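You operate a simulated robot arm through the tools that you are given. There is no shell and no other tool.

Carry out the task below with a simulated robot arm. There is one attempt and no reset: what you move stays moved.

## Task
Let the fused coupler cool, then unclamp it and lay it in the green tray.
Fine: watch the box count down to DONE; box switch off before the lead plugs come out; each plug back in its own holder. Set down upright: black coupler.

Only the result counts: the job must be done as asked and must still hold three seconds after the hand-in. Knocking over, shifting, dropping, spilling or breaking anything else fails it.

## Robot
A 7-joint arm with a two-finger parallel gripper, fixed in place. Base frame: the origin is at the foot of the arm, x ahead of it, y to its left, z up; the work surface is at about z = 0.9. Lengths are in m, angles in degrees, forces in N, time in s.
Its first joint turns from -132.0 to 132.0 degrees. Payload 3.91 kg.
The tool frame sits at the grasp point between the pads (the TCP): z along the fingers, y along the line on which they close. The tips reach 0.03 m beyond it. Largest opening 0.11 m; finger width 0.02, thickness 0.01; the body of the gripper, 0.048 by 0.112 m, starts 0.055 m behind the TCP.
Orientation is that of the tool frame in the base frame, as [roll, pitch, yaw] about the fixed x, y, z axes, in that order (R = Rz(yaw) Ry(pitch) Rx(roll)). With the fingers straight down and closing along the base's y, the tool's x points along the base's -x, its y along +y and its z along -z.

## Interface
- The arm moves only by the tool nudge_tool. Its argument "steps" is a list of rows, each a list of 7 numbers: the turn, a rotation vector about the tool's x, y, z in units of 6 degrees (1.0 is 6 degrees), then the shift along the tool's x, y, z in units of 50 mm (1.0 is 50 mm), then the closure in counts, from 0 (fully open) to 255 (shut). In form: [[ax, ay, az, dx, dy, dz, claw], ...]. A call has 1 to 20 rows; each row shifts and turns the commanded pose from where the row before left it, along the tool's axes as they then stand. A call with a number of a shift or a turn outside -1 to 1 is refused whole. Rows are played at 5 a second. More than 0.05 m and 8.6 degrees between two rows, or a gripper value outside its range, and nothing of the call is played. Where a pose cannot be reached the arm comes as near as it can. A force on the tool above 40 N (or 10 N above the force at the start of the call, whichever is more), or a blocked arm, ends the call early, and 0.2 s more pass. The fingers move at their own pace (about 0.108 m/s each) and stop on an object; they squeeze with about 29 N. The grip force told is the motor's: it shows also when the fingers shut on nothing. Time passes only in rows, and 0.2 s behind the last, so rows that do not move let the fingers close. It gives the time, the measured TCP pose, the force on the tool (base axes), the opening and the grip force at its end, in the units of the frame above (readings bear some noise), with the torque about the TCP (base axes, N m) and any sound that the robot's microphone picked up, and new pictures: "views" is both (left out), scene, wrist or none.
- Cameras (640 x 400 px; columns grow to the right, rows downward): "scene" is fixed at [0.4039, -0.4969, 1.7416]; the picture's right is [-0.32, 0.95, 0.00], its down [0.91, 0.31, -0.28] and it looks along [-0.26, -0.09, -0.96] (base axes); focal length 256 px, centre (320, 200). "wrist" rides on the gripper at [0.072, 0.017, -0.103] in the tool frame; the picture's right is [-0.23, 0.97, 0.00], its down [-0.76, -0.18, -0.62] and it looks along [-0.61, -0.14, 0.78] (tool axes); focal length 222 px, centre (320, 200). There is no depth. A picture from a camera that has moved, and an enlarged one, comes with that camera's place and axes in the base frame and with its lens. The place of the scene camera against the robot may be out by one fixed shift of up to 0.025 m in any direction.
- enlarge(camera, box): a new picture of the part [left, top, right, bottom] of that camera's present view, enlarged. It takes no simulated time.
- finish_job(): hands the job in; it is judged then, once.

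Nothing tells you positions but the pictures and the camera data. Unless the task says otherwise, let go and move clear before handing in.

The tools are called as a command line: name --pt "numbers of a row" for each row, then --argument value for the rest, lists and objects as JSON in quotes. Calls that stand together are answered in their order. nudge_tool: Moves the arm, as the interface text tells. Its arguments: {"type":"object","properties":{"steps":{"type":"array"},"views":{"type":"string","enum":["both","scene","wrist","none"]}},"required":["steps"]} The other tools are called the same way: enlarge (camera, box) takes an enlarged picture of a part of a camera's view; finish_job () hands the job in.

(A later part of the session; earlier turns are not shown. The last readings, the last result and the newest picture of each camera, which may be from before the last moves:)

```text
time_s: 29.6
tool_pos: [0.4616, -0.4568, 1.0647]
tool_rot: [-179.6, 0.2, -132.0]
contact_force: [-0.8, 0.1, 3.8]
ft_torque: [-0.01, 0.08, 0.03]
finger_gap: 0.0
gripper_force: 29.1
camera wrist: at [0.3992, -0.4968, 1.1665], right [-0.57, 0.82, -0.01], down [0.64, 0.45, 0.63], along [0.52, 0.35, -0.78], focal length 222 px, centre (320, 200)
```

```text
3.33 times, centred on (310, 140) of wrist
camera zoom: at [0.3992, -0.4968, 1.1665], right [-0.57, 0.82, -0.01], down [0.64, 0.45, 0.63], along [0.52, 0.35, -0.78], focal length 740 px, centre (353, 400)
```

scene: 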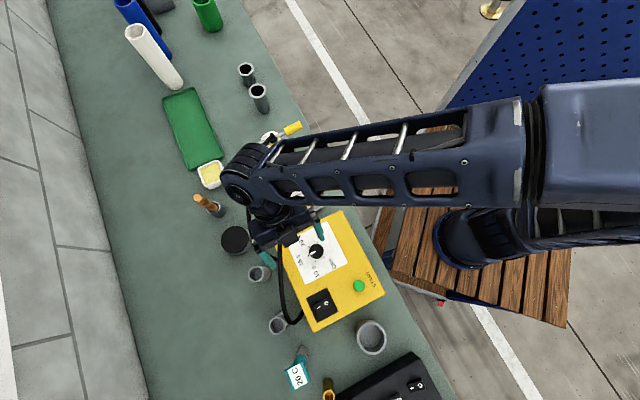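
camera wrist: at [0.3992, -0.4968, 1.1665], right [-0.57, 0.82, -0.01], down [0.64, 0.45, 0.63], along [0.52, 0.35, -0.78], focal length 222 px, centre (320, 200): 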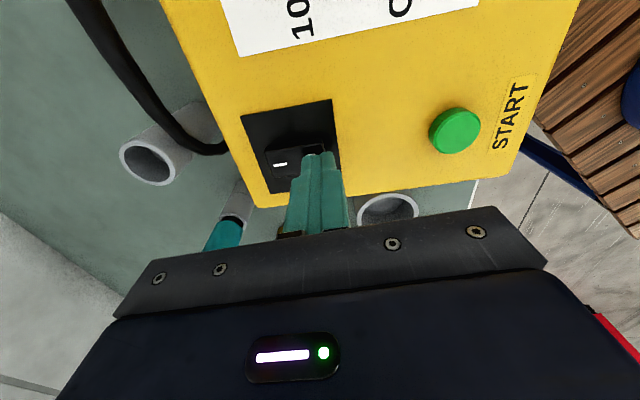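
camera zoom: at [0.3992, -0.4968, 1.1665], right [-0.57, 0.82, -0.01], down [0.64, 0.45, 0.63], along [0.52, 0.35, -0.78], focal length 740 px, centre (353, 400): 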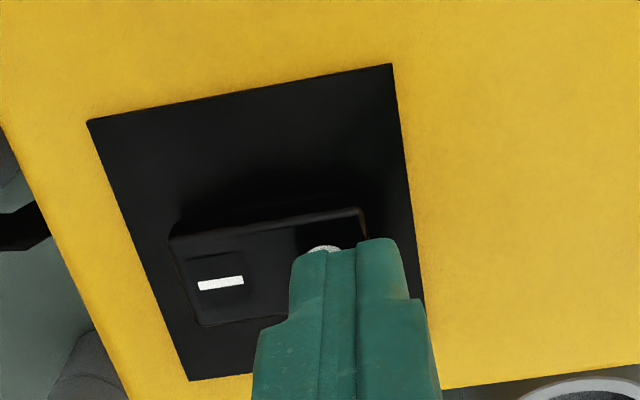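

Contact has just begun, at about 4 N. I'll keep pressing in millimetre steps.

nudge_tool --pt "0 0 0 0 0 0.02 255" --pt "0 0 0 0 0 0.02 255" --pt "0 0 0 0 0 0.02 255" --views "wrist"

enlarge --camera "wrist" --box '[240, 80, 380, 200]'

```text
time_s: 30.2
tool_pos: [0.4618, -0.4559, 1.0658]
tool_rot: [-179.4, 0.1, -132.0]
contact_force: [-4.1, 7.3, 15.4]
ft_torque: [0.14, 0.28, -0.09]
finger_gap: 0.0001
gripper_force: 29.0
stopped in row 3: the force on the tool passed its limit at 44 N (the readings are from after the stop); the commanded pose is now the measured one
camera wrist: at [0.3991, -0.4969, 1.1664], right [-0.57, 0.82, -0.01], down [0.64, 0.45, 0.63], along [0.52, 0.35, -0.78], focal length 222 px, centre (320, 200)
```

wrist: 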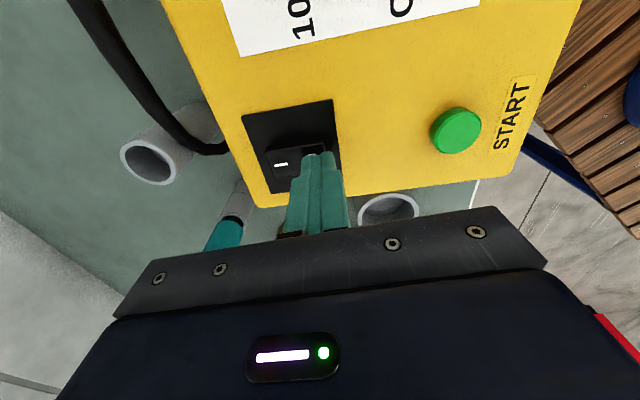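

```text
3.33 times, centred on (310, 140) of wrist
camera zoom: at [0.3991, -0.4969, 1.1664], right [-0.57, 0.82, -0.01], down [0.64, 0.45, 0.63], along [0.52, 0.35, -0.78], focal length 740 px, centre (353, 400)
```

zoom: 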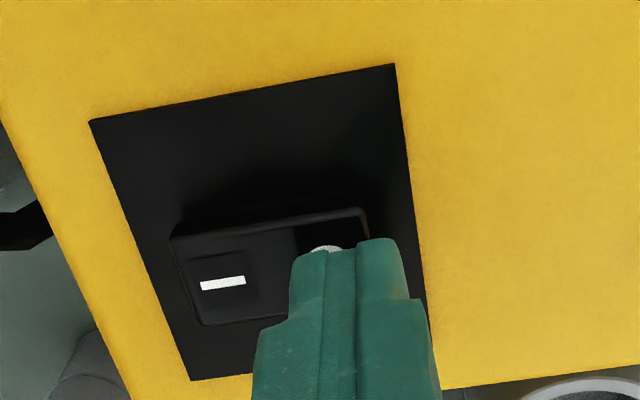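

The rocker doesn't move at all under 44 N, so it isn't a working switch. The dial has an OFF position, so that is most likely the box switch. I'll lift off and hover over the dial.

nudge_tool --pt "0 0 0 0 0 -1 255" --pt "0 0 0 0 0 -1 255" --pt "0 0 0 0.85 0.233 0 0" --pt "0 0 0 0.85 0.233 0 0" --pt "0 0 0 0.85 0.233 0 0" --pt "0 0 1 0 0 0 0" --pt "0 0 1 0 0 0 0" --pt "0 0 1 0 0 0 0" --pt "0 0 1 0 0 0 0" --pt "0 0 1 0 0 0 0" --pt "0 0 1 0 0 0 0" --pt "0 0 1 0 0 0 0" --pt "0 0 1 0 0 0 0" --pt "0 0 1 0 0 0 0" --pt "0 0 1 0 0 0 0" --pt "0 0 1 0 0 0 0" --pt "0 0 1 0 0 0 0" --pt "0 0 1 0 0 0 0" --pt "0 0 1 0 0 0 0" --pt "0 0 0 0 0 0 0" --views "wrist"

enlarge --camera "wrist" --box '[200, 40, 420, 220]'

```text
time_s: 34.4
tool_pos: [0.3497, -0.5284, 1.1624]
tool_rot: [180.0, 0.6, 144.0]
contact_force: [0.3, -0.6, -0.2]
ft_torque: [-0.02, 0.0, 0.01]
finger_gap: 0.11
gripper_force: 0.0
camera wrist: at [0.2996, -0.4692, 1.2648], right [0.76, 0.65, 0.0], down [0.51, -0.59, 0.63], along [0.41, -0.48, -0.78], focal length 222 px, centre (320, 200)
```

wrist: 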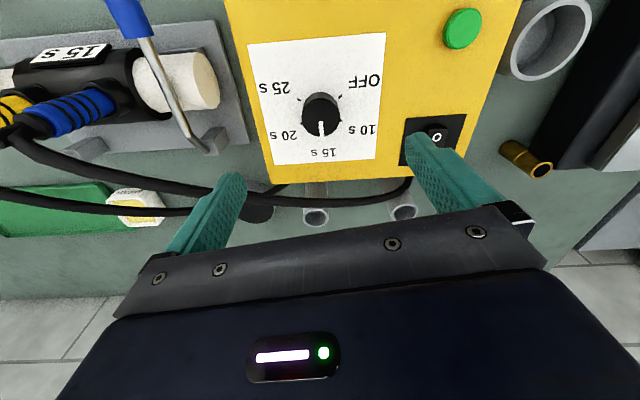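

```text
2.22 times, centred on (310, 130) of wrist
camera zoom: at [0.2996, -0.4692, 1.2648], right [0.76, 0.65, 0.0], down [0.51, -0.59, 0.63], along [0.41, -0.48, -0.78], focal length 494 px, centre (342, 356)
```

zoom: 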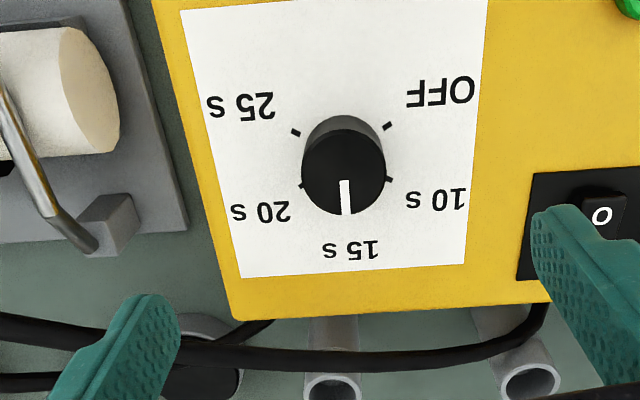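

The dial is right below the gripper, about 37 mm across, with positions 60° apart. Going from 15 s to OFF is 120° counter-clockwise from above. I'll pre-rotate, partly close the fingers and go down around it.

nudge_tool --pt "0 0 1 0 0 0 110" --pt "0 0 1 0 0 0 110" --pt "0 0 1 0 0 0 110" --pt "0 0 1 0 0 0 110" --pt "0 0 1 0 0 0 110" --pt "0 0 1 0 0 0 110" --pt "0 0 0 0 0 0.8 110" --pt "0 0 0 0 0 0.6 110" --pt "0 0 0 0 0 0.4 110" --pt "0 0 0 0 0 0 110" --views "wrist"

enlarge --camera "wrist" --box '[220, 60, 420, 240]'

```text
time_s: 36.6
tool_pos: [0.3506, -0.5275, 1.0737]
tool_rot: [179.7, 0.4, 108.1]
contact_force: [-0.2, 0.0, 1.1]
ft_torque: [0.0, 0.01, 0.04]
finger_gap: 0.0626
gripper_force: 0.0
camera wrist: at [0.343, -0.4514, 1.1754], right [1.0, 0.08, 0.01], down [0.06, -0.78, 0.63], along [0.06, -0.63, -0.78], focal length 222 px, centre (320, 200)
```

wrist: 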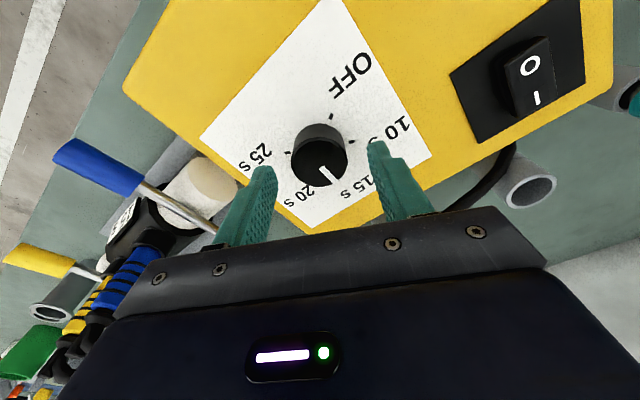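

```text
2.22 times, centred on (320, 150) of wrist
camera zoom: at [0.343, -0.4514, 1.1754], right [1.0, 0.08, 0.01], down [0.06, -0.78, 0.63], along [0.06, -0.63, -0.78], focal length 494 px, centre (320, 311)
```

zoom: 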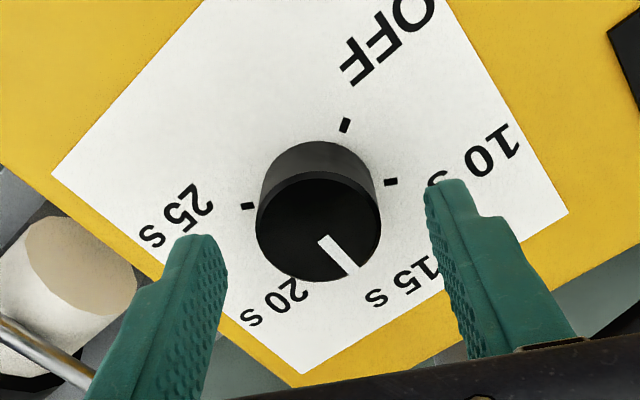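

The fingers straddle the knob. I'll lower them around it and close.

nudge_tool --pt "0 0 0 0 0 0.25 110" --pt "0 0 0 0 0 0.2 110" --pt "0 0 0 0 0 0 255" --pt "0 0 0 0 0 0 255" --pt "0 0 0 0 0 0 255" --views "wrist"

```text
time_s: 37.8
tool_pos: [0.3501, -0.5281, 1.0491]
tool_rot: [179.7, 0.6, 108.0]
contact_force: [-0.7, 0.1, 5.3]
ft_torque: [-0.29, 0.84, 0.04]
finger_gap: 0.038
gripper_force: 44.8
camera wrist: at [0.3428, -0.4514, 1.1525], right [1.0, 0.08, 0.01], down [0.06, -0.78, 0.63], along [0.06, -0.63, -0.78], focal length 222 px, centre (320, 200)
```

wrist: 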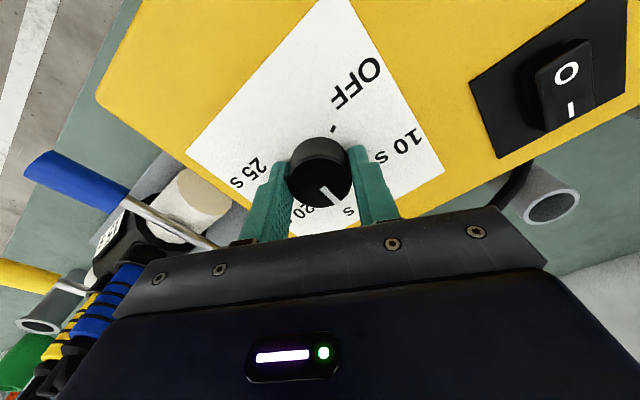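

The knob is gripped with a 38 mm gap. I'll turn the first 60° counter-clockwise.

nudge_tool --pt "0 0 -1 0 0 0 255" --pt "0 0 -1 0 0 0 255" --pt "0 0 -1 0 0 0 255" --pt "0 0 -1 0 0 0 255" --pt "0 0 -1 0 0 0 255" --pt "0 0 -1 0 0 0 255" --pt "0 0 -1 0 0 0 255" --pt "0 0 -1 0 0 0 255" --pt "0 0 -1 0 0 0 255" --pt "0 0 -1 0 0 0 255" --views "wrist"

```text
time_s: 40.0
tool_pos: [0.3508, -0.5263, 1.0524]
tool_rot: [-179.8, 0.5, 168.1]
contact_force: [8.3, 18.8, 6.9]
ft_torque: [1.06, -1.07, -0.02]
finger_gap: 0.0376
gripper_force: 45.4
camera wrist: at [0.2822, -0.4937, 1.1522], right [0.42, 0.91, 0.0], down [0.7, -0.33, 0.63], along [0.57, -0.27, -0.78], focal length 222 px, centre (320, 200)
```

wrist: 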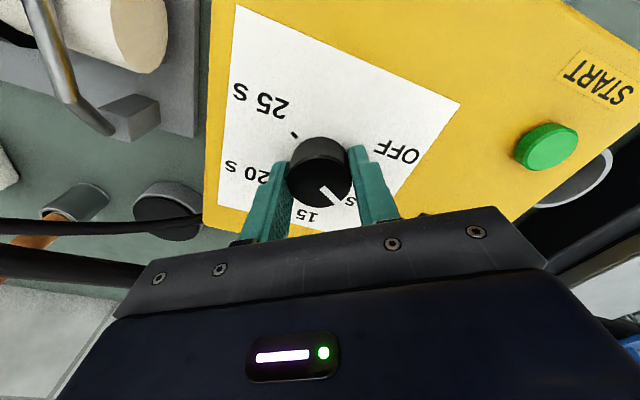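

The knob turned with the gripper. I'll turn the other 60°, to OFF.

nudge_tool --pt "0 0 -1 0 0 0 255" --pt "0 0 -1 0 0 0 255" --pt "0 0 -1 0 0 0 255" --pt "0 0 -1 0 0 0 255" --pt "0 0 -1 0 0 0 255" --pt "0 0 -1 0 0 0 255" --pt "0 0 -1 0 0 0 255" --pt "0 0 -1 0 0 0 255" --pt "0 0 -1 0 0 0 255" --pt "0 0 -1 0 0 0 255" --pt "0 0 0 0 0 0 255" --views "wrist"

enlarge --camera "wrist" --box '[220, 60, 420, 240]'

```text
time_s: 41.5
tool_pos: [0.3496, -0.5257, 1.0499]
tool_rot: [-179.7, 0.4, -153.1]
contact_force: [1.7, 11.3, 13.8]
ft_torque: [1.59, 0.12, -0.05]
finger_gap: 0.0376
gripper_force: 44.8
stopped in row 7: the force on the tool passed its limit at 41 N (the readings are from after the stop); the commanded pose is now the measured one
camera wrist: at [0.2772, -0.5425, 1.1524], right [-0.24, 0.97, -0.01], down [0.75, 0.19, 0.63], along [0.61, 0.14, -0.78], focal length 222 px, centre (320, 200)
```

wrist: 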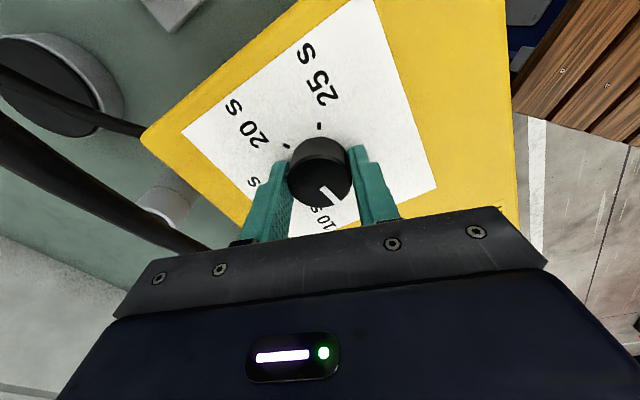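

```text
2.22 times, centred on (320, 150) of wrist
camera zoom: at [0.2772, -0.5425, 1.1524], right [-0.24, 0.97, -0.01], down [0.75, 0.19, 0.63], along [0.61, 0.14, -0.78], focal length 494 px, centre (320, 311)
```

zoom: 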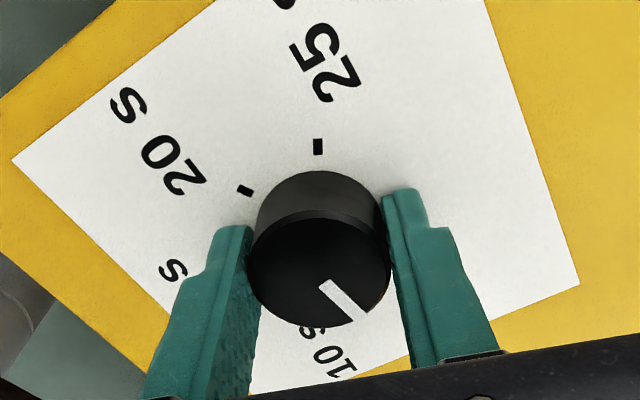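

The turn reached about 99°, then stopped on side force because the grip is slightly off-centre. I'll re-centre by a millimetre and finish the turn.

nudge_tool --pt "0 0 0 -0.014 0.027 -0.02 255" --pt "0 0 -0.9 0 0 0 255" --pt "0 0 -0.9 0 0 0 255" --pt "0 0 -0.9 0 0 0 255" --pt "0 0 -0.9 0 0 0 255" --pt "0 0 0 0 0 0 255" --views "wrist"

enlarge --camera "wrist" --box '[220, 60, 420, 240]'

```text
time_s: 43.0
tool_pos: [0.3504, -0.5259, 1.0496]
tool_rot: [-179.6, 0.2, -131.6]
contact_force: [-0.9, -0.8, -11.8]
ft_torque: [0.85, 0.47, -0.72]
finger_gap: 0.0379
gripper_force: 44.7
camera wrist: at [0.2889, -0.5674, 1.1528], right [-0.58, 0.82, -0.01], down [0.63, 0.45, 0.63], along [0.51, 0.36, -0.78], focal length 222 px, centre (320, 200)
```

wrist: 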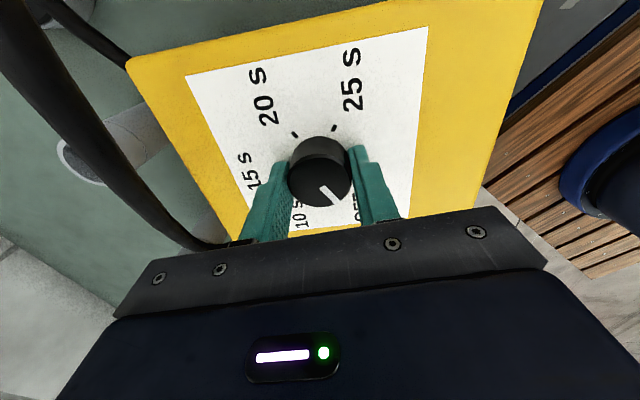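

```text
2.22 times, centred on (320, 150) of wrist
camera zoom: at [0.2889, -0.5674, 1.1528], right [-0.58, 0.82, -0.01], down [0.63, 0.45, 0.63], along [0.51, 0.36, -0.78], focal length 494 px, centre (320, 311)
```

zoom: 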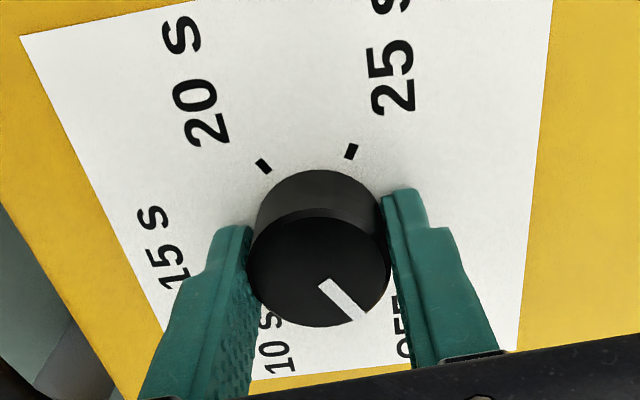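

It has turned 120° and there's now a resisting torque, as if it's at its stop. I'll release, rise, and look at the dial and display.

nudge_tool --pt "0 0 0 0 0 0 110" --pt "0 0 0 0 0 0 110" --pt "0 0 0 0 0 -0.6 110" --pt "0 0 0 0 0 -0.9 110" --pt "0 0 0 0 0 -0.9 110" --pt "0 0 1 0 0 0 110" --pt "0 0 1 0 0 0 110" --pt "0 0 1 0 0 0 110" --pt "0 0 1 0 0 0 110" --pt "0 0 1 0 0 0 110" --pt "0 0 1 0 0 0 110" --pt "0 0 1 0 0 0 110" --pt "0 0 1 0 0 0 110" --pt "0 0 1 0 0 0 110" --pt "0 0 1 0 0 0 110" --pt "0 0 1 0 0 0 110" --pt "0 0 1 0 0 0 110" --pt "0 0 1 0 0 0 110" --pt "0 0 1 0 0 0 110" --pt "0 0 0 1 0 -0.6 110" --views "none"

nudge_tool --pt "0 0 0 0.9 0 -0.3 0" --pt "0 0 0 0.9 0 -0.3 0" --pt "0 0 0 0 0 0 0"

```text
refused: row 20 steps farther than a row can; nothing moved
```

```text
time_s: 43.8
tool_pos: [0.2892, -0.5949, 1.0793]
tool_rot: [-179.5, 0.1, -131.6]
contact_force: [-0.8, -0.5, 0.3]
ft_torque: [0.01, 0.02, 0.02]
finger_gap: 0.1102
gripper_force: 0.1
camera wrist: at [0.2284, -0.6353, 1.1828], right [-0.58, 0.82, -0.01], down [0.63, 0.45, 0.63], along [0.52, 0.36, -0.78], focal length 222 px, centre (320, 200)
```

scene: 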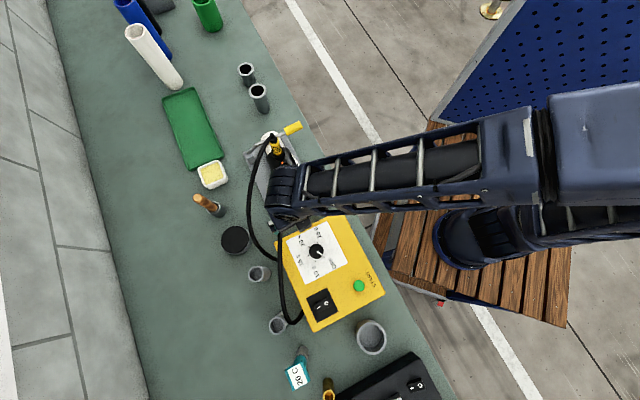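
wrist: 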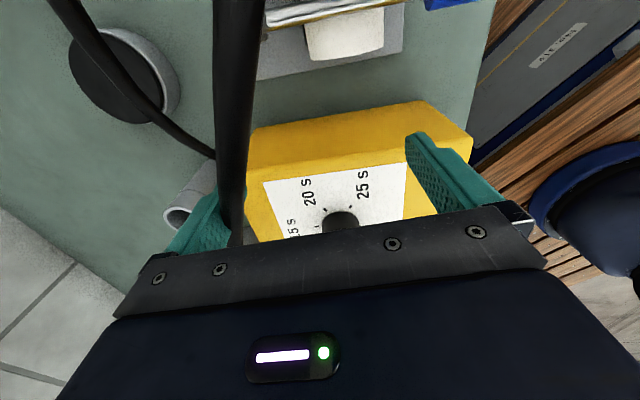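

My second command ran even though the first was refused, so the gripper moved sideways at low height. I'll check around it before moving again, especially the cable.

enlarge --camera "wrist" --box '[140, 0, 420, 260]'

enlarge --camera "scene" --box '[220, 110, 350, 270]'

```text
1.54 times, centred on (280, 130) of wrist
camera zoom: at [0.2284, -0.6353, 1.1828], right [-0.58, 0.82, -0.01], down [0.63, 0.45, 0.63], along [0.52, 0.36, -0.78], focal length 342 px, centre (382, 308)
```

zoom: 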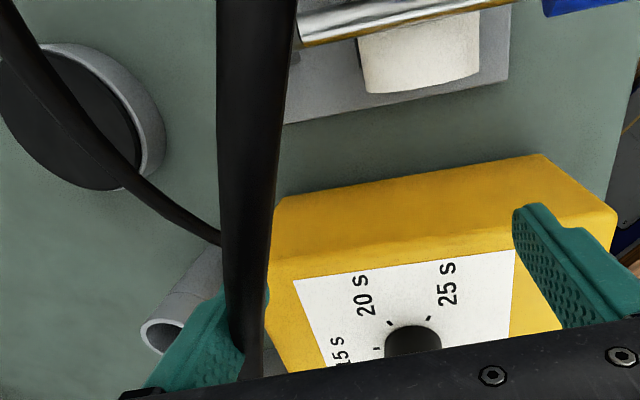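

```text
2.50 times, centred on (285, 190) of scene
camera zoom: at [0.4039, -0.4969, 1.7416], right [-0.32, 0.95, 0.0], down [0.91, 0.31, -0.28], along [-0.26, -0.09, -0.96], focal length 641 px, centre (408, 225)
```

zoom: 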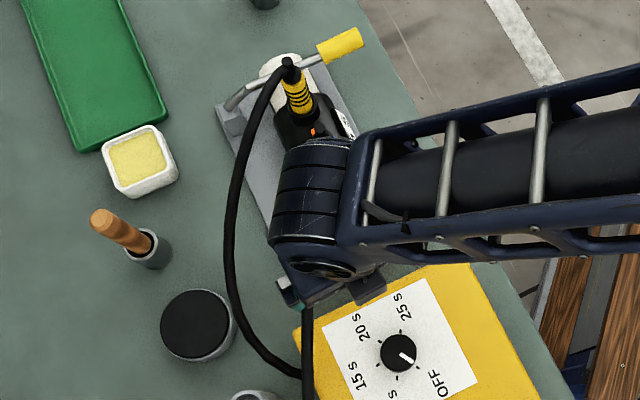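

The blue lead runs between my open fingers under the palm, so a straight lift should clear it. The dial pointer is now toward OFF. I'll lift straight up.

nudge_tool --pt "0 0 0 0 0 -0.3 0" --pt "0 0 0 0 0 -0.5 0" --pt "0 0 0 0 0 -0.8 0" --pt "0 0 0 0 0 -0.9 0" --pt "0 0 0 0 0 -0.9 0" --pt "0 0 0 0 0 0 0"

enlarge --camera "wrist" --box '[140, 0, 420, 260]'

```text
time_s: 45.1
tool_pos: [0.2884, -0.5932, 1.2517]
tool_rot: [-179.5, 0.1, -131.6]
contact_force: [0.1, 0.4, 0.1]
ft_torque: [0.01, 0.01, 0.01]
finger_gap: 0.1101
gripper_force: 0.0
camera wrist: at [0.2274, -0.6346, 1.3533], right [-0.58, 0.82, -0.01], down [0.63, 0.45, 0.63], along [0.52, 0.36, -0.78], focal length 222 px, centre (320, 200)
```

scene: 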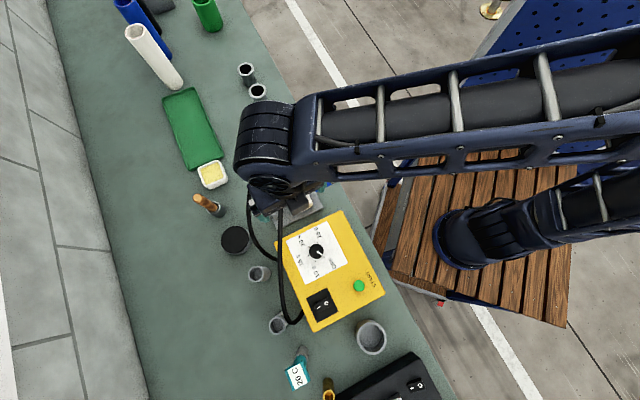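
wrist: 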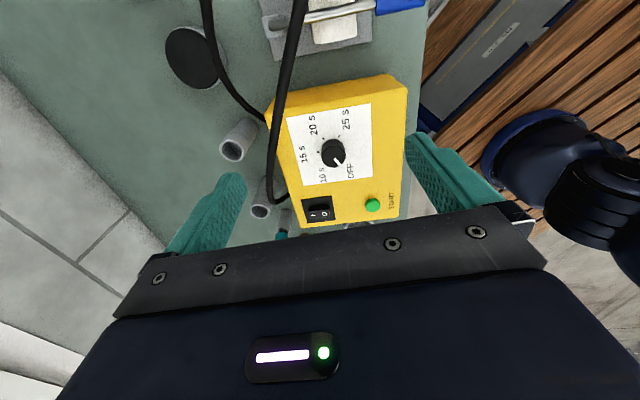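

```text
1.54 times, centred on (280, 130) of wrist
camera zoom: at [0.2274, -0.6346, 1.3533], right [-0.58, 0.82, -0.01], down [0.63, 0.45, 0.63], along [0.52, 0.36, -0.78], focal length 342 px, centre (382, 308)
```

zoom: 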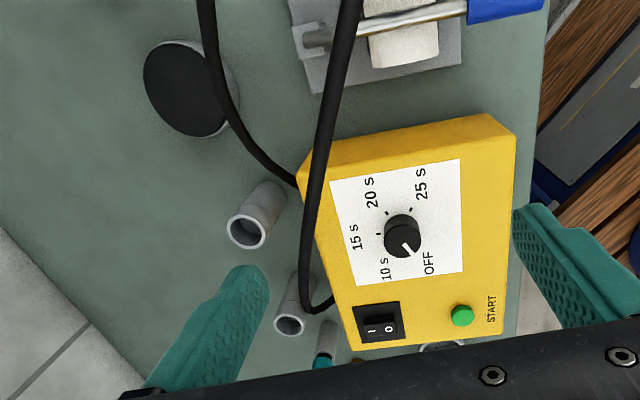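

I'm clear of the cable. I'll check the dial and rocker up close.

enlarge --camera "wrist" --box '[270, 90, 410, 230]'

enlarge --camera "scene" --box '[280, 215, 390, 325]'

```text
2.86 times, centred on (340, 160) of wrist
camera zoom: at [0.2274, -0.6346, 1.3533], right [-0.58, 0.82, -0.01], down [0.63, 0.45, 0.63], along [0.52, 0.36, -0.78], focal length 635 px, centre (263, 314)
```

zoom: 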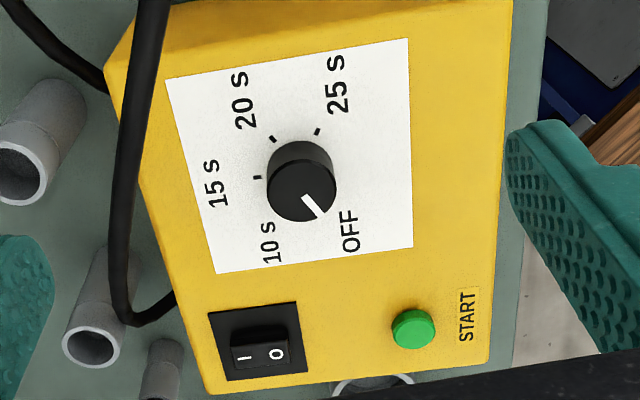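

```text
3.64 times, centred on (335, 270) of scene
camera zoom: at [0.4039, -0.4969, 1.7416], right [-0.32, 0.95, 0.0], down [0.91, 0.31, -0.28], along [-0.26, -0.09, -0.96], focal length 932 px, centre (266, -54)
```

zoom: 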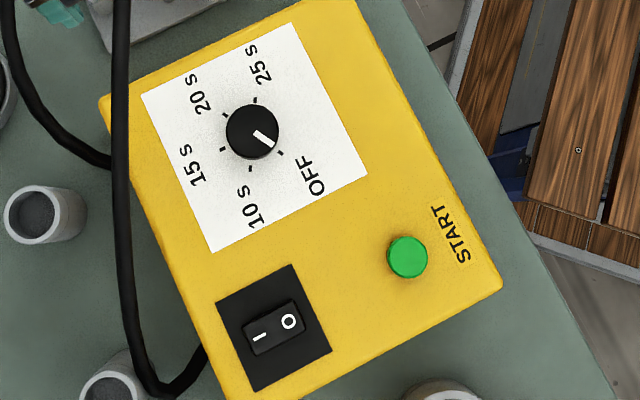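

The dial now points squarely at the OFF tick. I'll go back and see whether the display has gone dark.

nudge_tool --pt "0 0 0 -0.46 0.68 0 0" --pt "0 0 0 -0.46 0.68 0 0" --pt "0 0 0 -0.46 0.68 0 0" --pt "0 0 0 -0.46 0.68 0 0" --pt "0 0 1 0 0 0 0" --pt "0 0 1 0 0 0 0" --pt "0 0 1 0 0 0 0" --pt "0 0 1 0 0 0 0" --pt "0 0 1 0 0 0 0" --pt "0 0 1 0 0 0 0" --pt "0 0 1 0 0 0 0" --pt "0 0 1 0 0 0 0" --pt "0 0 1 0 0 0 0" --pt "0 0 1 0 0 0 0" --pt "0 0 1 0 0 0 0" --pt "0 0 1 0 0 0 0" --pt "0 0 1 0 0 0 0" --pt "0 0 0 0 0 0 0"

enlarge --camera "wrist" --box '[270, 80, 450, 220]'

enlarge --camera "wrist" --box '[20, 60, 280, 240]'

```text
time_s: 49.0
tool_pos: [0.2486, -0.4321, 1.2505]
tool_rot: [-180.0, 0.5, 150.3]
contact_force: [-0.2, -0.6, -0.2]
ft_torque: [0.01, -0.03, 0.0]
finger_gap: 0.1099
gripper_force: 0.0
camera wrist: at [0.1929, -0.3806, 1.3515], right [0.68, 0.73, 0.0], down [0.57, -0.53, 0.63], along [0.46, -0.43, -0.78], focal length 222 px, centre (320, 200)
```

scene: 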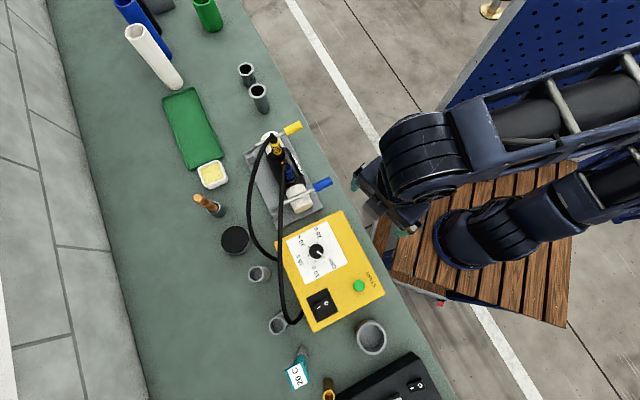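
wrist: 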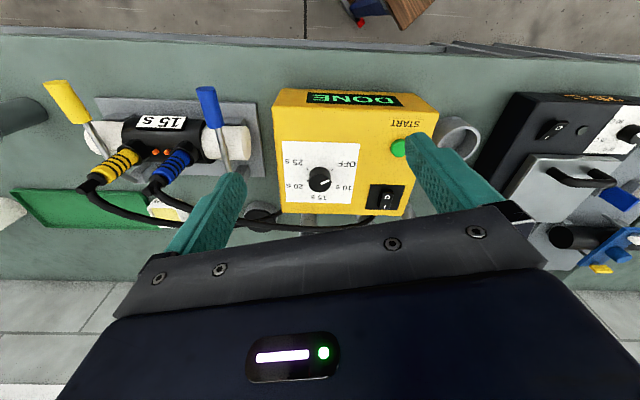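

```text
2.86 times, centred on (360, 150) of wrist
camera zoom: at [0.1929, -0.3806, 1.3515], right [0.68, 0.73, 0.0], down [0.57, -0.53, 0.63], along [0.46, -0.43, -0.78], focal length 635 px, centre (206, 343)
```

zoom: 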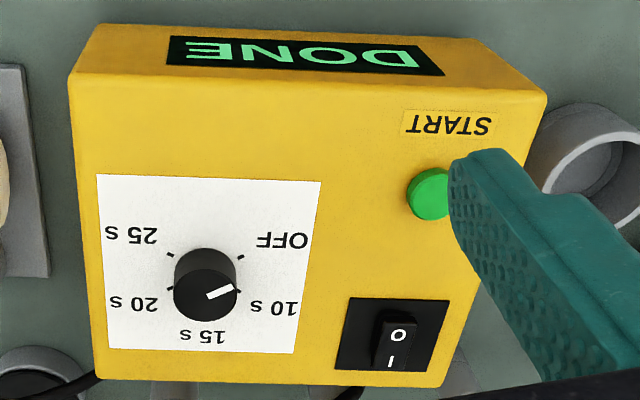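

```text
2.22 times, centred on (150, 150) of wrist
camera zoom: at [0.1929, -0.3806, 1.3515], right [0.68, 0.73, 0.0], down [0.57, -0.53, 0.63], along [0.46, -0.43, -0.78], focal length 494 px, centre (698, 311)
```

zoom: 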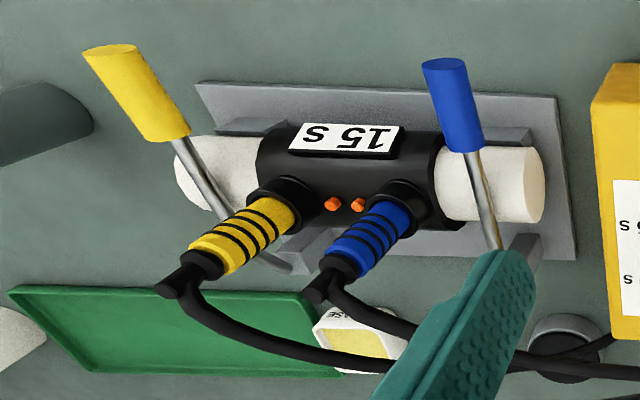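

Even with the dial at OFF the display still reads DONE, so the rocker must matter. I'll probe its I end gently to compare contact heights and see whether it moves.

nudge_tool --pt "0 0 0 -0.912 0.284 0 255" --pt "0 0 0 -0.912 0.284 0 255" --pt "0 0 0 -0.912 0.284 0 255" --pt "0 0 0 -0.912 0.284 0 255" --pt "0 0 0 -0.912 0.284 0 255" --pt "0 0 0 0 0 0.85 255" --pt "0 0 0 0 0 0.85 255" --pt "0 0 0 0 0 0.85 255" --pt "0 0 0 0 0 0.7 255" --pt "0 0 0 0 0 0 255" --views "wrist"

enlarge --camera "wrist" --box '[240, 80, 380, 200]'

```text
time_s: 51.1
tool_pos: [0.4822, -0.4848, 1.0891]
tool_rot: [-179.9, 0.5, 150.4]
contact_force: [1.0, 0.3, 0.6]
ft_torque: [0.04, 0.01, 0.0]
finger_gap: 0.0001
gripper_force: 29.0
camera wrist: at [0.427, -0.4326, 1.1911], right [0.68, 0.73, 0.0], down [0.57, -0.53, 0.63], along [0.46, -0.43, -0.78], focal length 222 px, centre (320, 200)
```

wrist: 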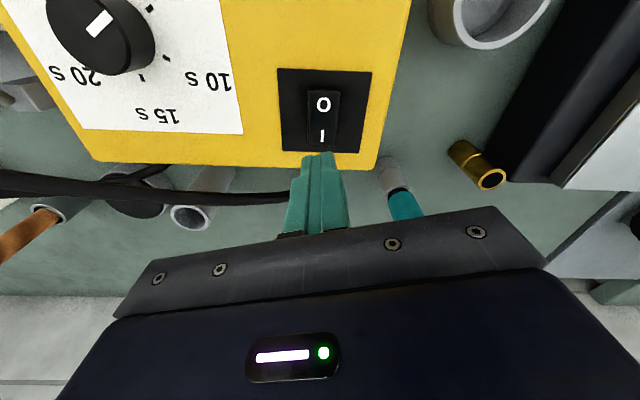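

```text
3.33 times, centred on (310, 140) of wrist
camera zoom: at [0.427, -0.4326, 1.1911], right [0.68, 0.73, 0.0], down [0.57, -0.53, 0.63], along [0.46, -0.43, -0.78], focal length 740 px, centre (353, 400)
```

zoom: 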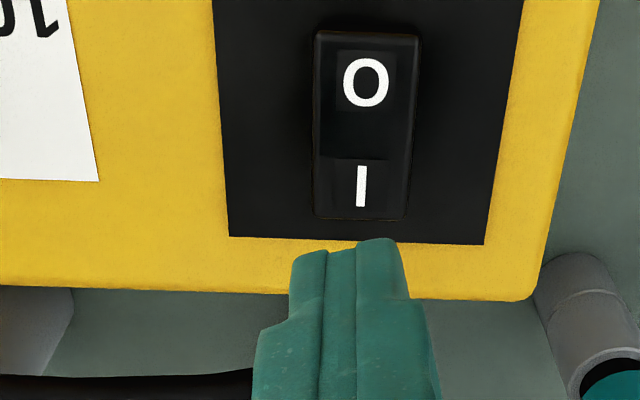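

The closed tips are just past the I end. I'll shift 5 mm back onto it and touch down gently.

nudge_tool --pt "0 0 0 0.095 0.026 0 255" --pt "0 0 0 0 0 0.3 255" --pt "0 0 0 0 0 0.08 255" --pt "0 0 0 0 0 0.03 255" --pt "0 0 0 0 0 0.03 255" --pt "0 0 0 0 0 0.03 255" --views "wrist"

```text
time_s: 52.5
tool_pos: [0.4802, -0.482, 1.065]
tool_rot: [180.0, 0.5, 150.4]
contact_force: [-0.2, 0.1, 0.1]
ft_torque: [-0.02, 0.03, 0.0]
finger_gap: 0.0
gripper_force: 29.3
camera wrist: at [0.4241, -0.4292, 1.1677], right [0.68, 0.73, 0.0], down [0.57, -0.53, 0.63], along [0.46, -0.43, -0.78], focal length 222 px, centre (320, 200)
```

wrist: 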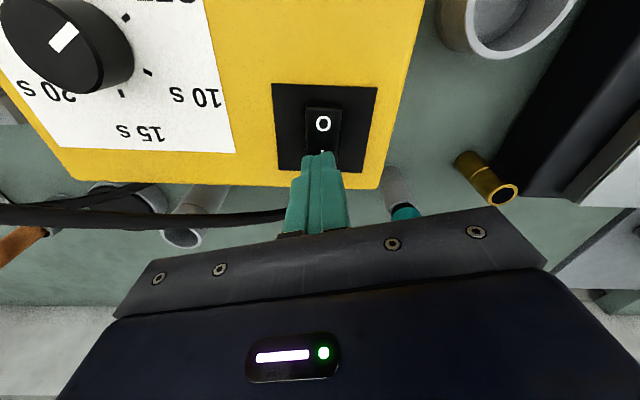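

No contact yet at a height where the O end already touched. I'll continue down in 1 mm steps.

nudge_tool --pt "0 0 0 0 0 0.02 255" --pt "0 0 0 0 0 0.02 255" --pt "0 0 0 0 0 0 255" --views "none"

```text
time_s: 53.4
tool_pos: [0.4801, -0.4821, 1.0635]
tool_rot: [179.9, 0.6, 150.5]
contact_force: [0.5, -0.8, 4.4]
ft_torque: [0.02, 0.06, -0.02]
finger_gap: 0.0
gripper_force: 28.7
```

Contact came at about the same height as the O end. I'll push a little further to see whether this end gives.

nudge_tool --pt "0 0 0 0 0 0.02 255" --pt "0 0 0 0 0 0.02 255" --pt "0 0 0 0 0 0.02 255" --views "wrist"

enlarge --camera "wrist" --box '[240, 80, 380, 200]'

```text
time_s: 54.3
tool_pos: [0.4804, -0.4829, 1.0634]
tool_rot: [-179.9, 0.9, 150.3]
contact_force: [0.6, -0.1, 0.6]
ft_torque: [-0.02, 0.0, 0.01]
finger_gap: 0.0
gripper_force: 29.3
stopped in row 3: the force on the tool passed its limit at 42 N (the readings are from after the stop); the commanded pose is now the measured one
camera wrist: at [0.4247, -0.4303, 1.164], right [0.68, 0.73, 0.0], down [0.57, -0.53, 0.64], along [0.47, -0.43, -0.77], focal length 222 px, centre (320, 200)
```

wrist: 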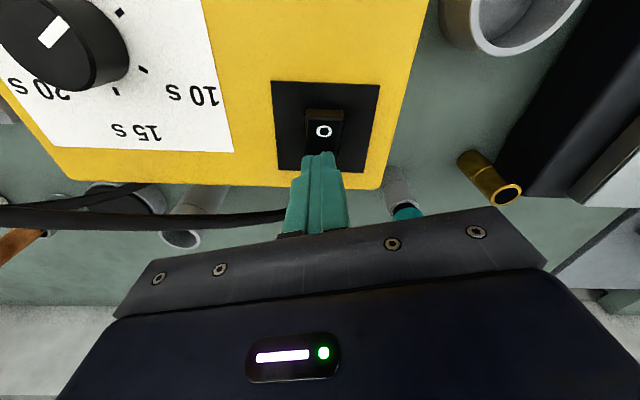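

```text
3.33 times, centred on (310, 140) of wrist
camera zoom: at [0.4247, -0.4303, 1.164], right [0.68, 0.73, 0.0], down [0.57, -0.53, 0.64], along [0.47, -0.43, -0.77], focal length 740 px, centre (353, 400)
```

zoom: 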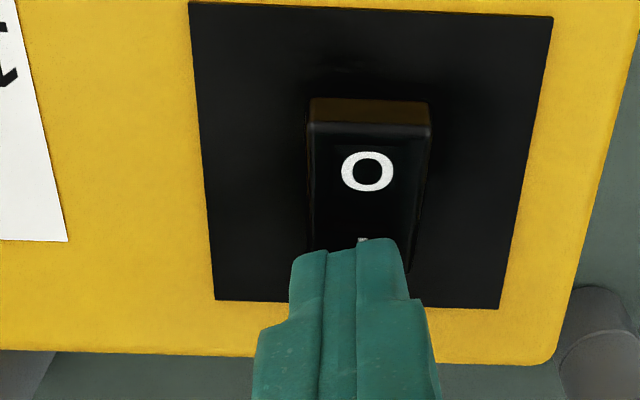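

It moved: the I end went down and the O end is now clearly raised. I'll lift off and see what the display shows now.

nudge_tool --pt "0 0 0 0 0 -0.85 255" --pt "0 0 0 0 0 -0.85 255" --pt "0 0 0 0 0 -0.85 255" --pt "0 0 0 0 0 -0.85 255" --pt "0 0 0 0.912 -0.284 0 255" --pt "0 0 0 0.912 -0.284 0 255" --pt "0 0 0 0.912 -0.284 0 0" --pt "0 0 0 0.912 -0.284 0 0" --pt "0 0 0 0.912 -0.284 0 0" --pt "0 0 0 0 0 0 0" --views "wrist"

enlarge --camera "wrist" --box '[270, 80, 450, 220]'

```text
time_s: 56.5
tool_pos: [0.2456, -0.4302, 1.2292]
tool_rot: [-179.9, 0.7, 150.4]
contact_force: [0.1, 0.2, 0.0]
ft_torque: [0.01, -0.02, -0.04]
finger_gap: 0.1103
gripper_force: 0.0
camera wrist: at [0.1897, -0.3778, 1.331], right [0.68, 0.73, 0.0], down [0.57, -0.53, 0.63], along [0.47, -0.43, -0.77], focal length 222 px, centre (320, 200)
```

wrist: 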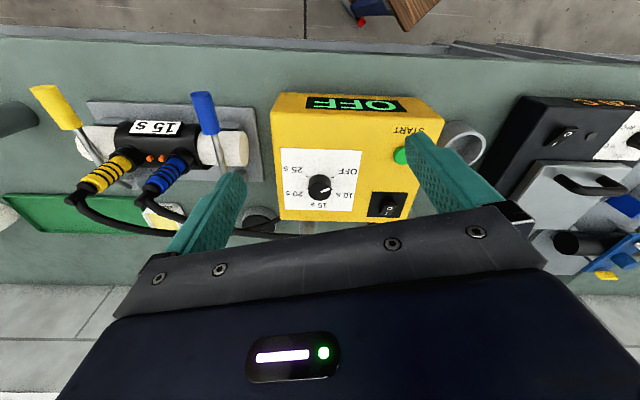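

```text
2.86 times, centred on (360, 150) of wrist
camera zoom: at [0.1897, -0.3778, 1.331], right [0.68, 0.73, 0.0], down [0.57, -0.53, 0.63], along [0.47, -0.43, -0.77], focal length 635 px, centre (206, 343)
```

zoom: 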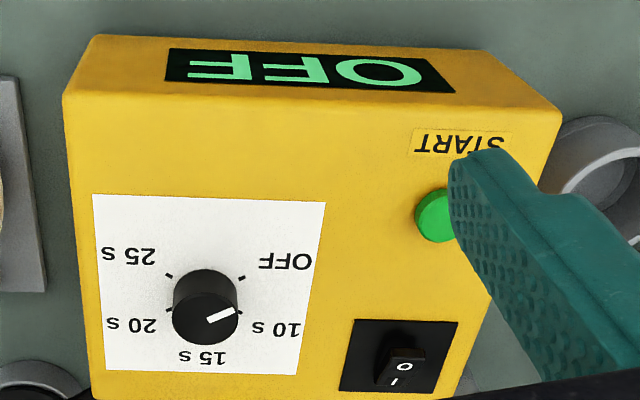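

The display now reads OFF, so pressing that end of the rocker switches the box off. To make sure it's the rocker and not the dial I turned, and to leave things as found, I'll set the dial back to 15 s and check the display stays OFF.

nudge_tool --pt "0 0 0 -0.92 -0.207 0 110" --pt "0 0 0 -0.92 -0.207 0 110" --pt "0 0 0 -0.92 -0.207 0 110" --pt "0 0 -1 0 0 0 110" --pt "0 0 -1 0 0 0 110" --pt "0 0 -1 0 0 0 110" --pt "0 0 -1 0 0 0 110" --pt "0 0 -1 0 0 0 110" --pt "0 0 -1 0 0 0 110" --pt "0 0 -1 0 0 0 110" --pt "0 0 -1 0 0 0 110" --pt "0 0 -1 0 0 0 110" --pt "0 0 -1 0 0 0 110" --pt "0 0 -1 0 0 0 110" --pt "0 0 -1 0 0 0 110" --pt "0 0 -1 0 0 0 110" --pt "0 0 0 0 0 0.9 110" --pt "0 0 0 0 0 0.9 110" --pt "0 0 0 0 0 0.9 110" --pt "0 0 0 0 0 0 110" --views "wrist"

enlarge --camera "wrist" --box '[220, 60, 420, 240]'

```text
time_s: 60.7
tool_pos: [0.351, -0.5255, 1.095]
tool_rot: [-179.1, 0.0, -131.6]
contact_force: [0.6, 0.0, 0.9]
ft_torque: [-0.01, -0.03, -0.02]
finger_gap: 0.0627
gripper_force: 0.0
camera wrist: at [0.2896, -0.5669, 1.1983], right [-0.58, 0.82, -0.01], down [0.63, 0.46, 0.63], along [0.52, 0.35, -0.78], focal length 222 px, centre (320, 200)
```

wrist: 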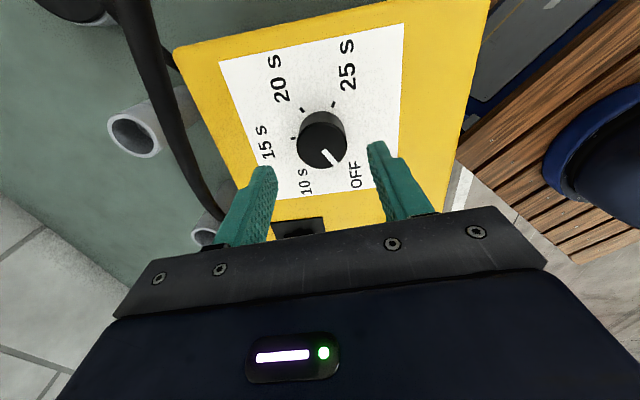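

```text
2.22 times, centred on (320, 150) of wrist
camera zoom: at [0.2896, -0.5669, 1.1983], right [-0.58, 0.82, -0.01], down [0.63, 0.46, 0.63], along [0.52, 0.35, -0.78], focal length 494 px, centre (320, 311)
```

zoom: 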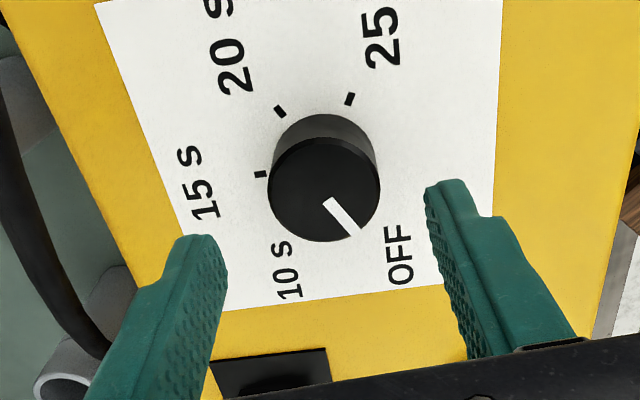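

The fingers are aligned over the dial. I'll go down, grip and turn 60° clockwise.

nudge_tool --pt "0 0 0 0 0 0.45 110" --pt "0 0 0 0 0 0.45 110" --pt "0 0 0 0 0 0 255" --pt "0 0 0 0 0 0 255" --pt "0 0 0 0 0 0 255" --pt "0 0 1 0 0 0 255" --pt "0 0 1 0 0 0 255" --pt "0 0 1 0 0 0 255" --pt "0 0 1 0 0 0 255" --pt "0 0 1 0 0 0 255" --pt "0 0 1 0 0 0 255" --pt "0 0 1 0 0 0 255" --pt "0 0 1 0 0 0 255" --pt "0 0 1 0 0 0 255" --pt "0 0 1 0 0 0 255" --views "wrist"

```text
time_s: 62.5
tool_pos: [0.3511, -0.5272, 1.0507]
tool_rot: [-179.4, 0.3, -148.8]
contact_force: [-5.8, 3.7, 11.3]
ft_torque: [1.47, 0.76, -0.03]
finger_gap: 0.0379
gripper_force: 45.1
stopped in row 9: the force on the tool passed its limit at 41 N (the readings are from after the stop); the commanded pose is now the measured one
camera wrist: at [0.2787, -0.5475, 1.1529], right [-0.31, 0.95, -0.01], down [0.74, 0.25, 0.63], along [0.6, 0.19, -0.78], focal length 222 px, centre (320, 200)
```

wrist: 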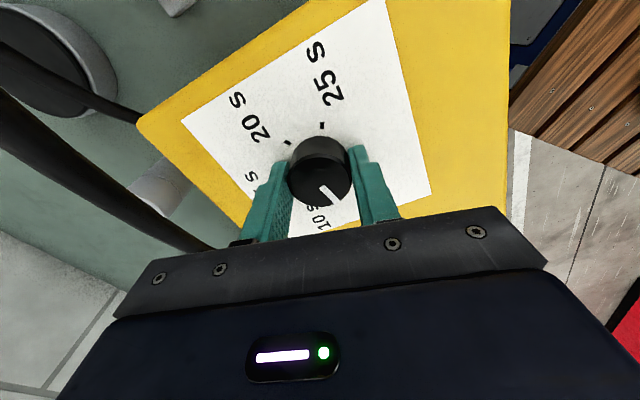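

A transient force stopped the turn partway. The commanded pose has reset and the load is small, so I'll continue.

nudge_tool --pt "0 0 0.8 0 0 -0.01 255" --pt "0 0 0.8 0 0 0 255" --pt "0 0 0.8 0 0 0 255" --pt "0 0 0.8 0 0 0 255" --pt "0 0 0.8 0 0 0 255" --pt "0 0 0.8 0 0 0 255" --pt "0 0 0.8 0 0 0 255" --pt "0 0 0.8 0 0 0 255" --pt "0 0 0.8 0 0 0 255" --pt "0 0 0.8 0 0 0 255" --views "none"

```text
time_s: 64.7
tool_pos: [0.3507, -0.5284, 1.05]
tool_rot: [-179.8, 0.7, 163.1]
contact_force: [-12.2, -11.0, -6.8]
ft_torque: [0.5, 0.65, 0.02]
finger_gap: 0.0377
gripper_force: 44.7
```

It's at about 65° now. I'll relieve the side force and turn the rest.

nudge_tool --pt "0 0 0 0.013 -0.025 0 255" --pt "0 0 0.8 0 0 0 255" --pt "0 0 0.8 0 0 0 255" --pt "0 0 0.8 0 0 0 255" --pt "0 0 0.8 0 0 0 255" --pt "0 0 0.8 0 0 0 255" --pt "0 0 0.8 0 0 0 255" --pt "0 0 0.8 0 0 0 255" --pt "0 0 0.8 0 0 0 255" --pt "0 0 0.8 0 0 0 255" --pt "0 0 0.8 0 0 0 255" --pt "0 0 0.8 0 0 0 255" --pt "0 0 0.4 0 0 0 255" --pt "0 0 0 0 0 0 255" --views "wrist"

enlarge --camera "wrist" --box '[220, 60, 420, 240]'

```text
time_s: 67.7
tool_pos: [0.3501, -0.5265, 1.0506]
tool_rot: [179.6, 0.5, 107.8]
contact_force: [-4.2, 1.6, -3.8]
ft_torque: [-0.87, 0.85, -0.01]
finger_gap: 0.0379
gripper_force: 44.9
camera wrist: at [0.3428, -0.4517, 1.1531], right [1.0, 0.08, 0.01], down [0.06, -0.78, 0.63], along [0.06, -0.63, -0.78], focal length 222 px, centre (320, 200)
```

wrist: 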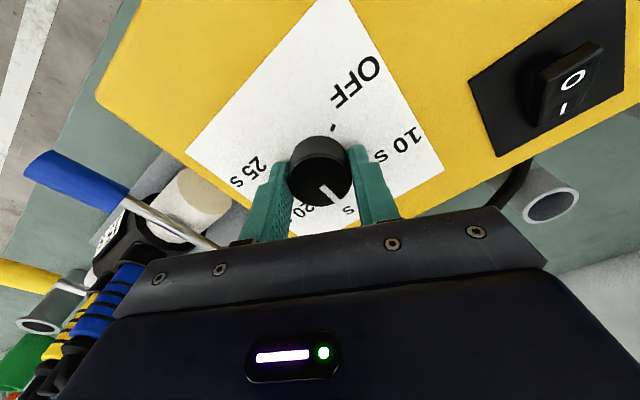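

```text
2.22 times, centred on (320, 150) of wrist
camera zoom: at [0.3428, -0.4517, 1.1531], right [1.0, 0.08, 0.01], down [0.06, -0.78, 0.63], along [0.06, -0.63, -0.78], focal length 494 px, centre (320, 311)
```

zoom: 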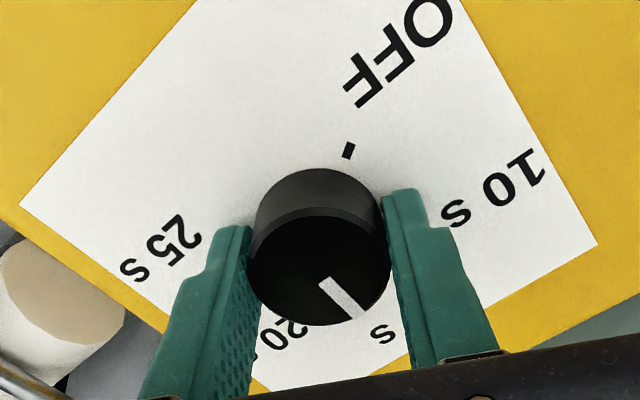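

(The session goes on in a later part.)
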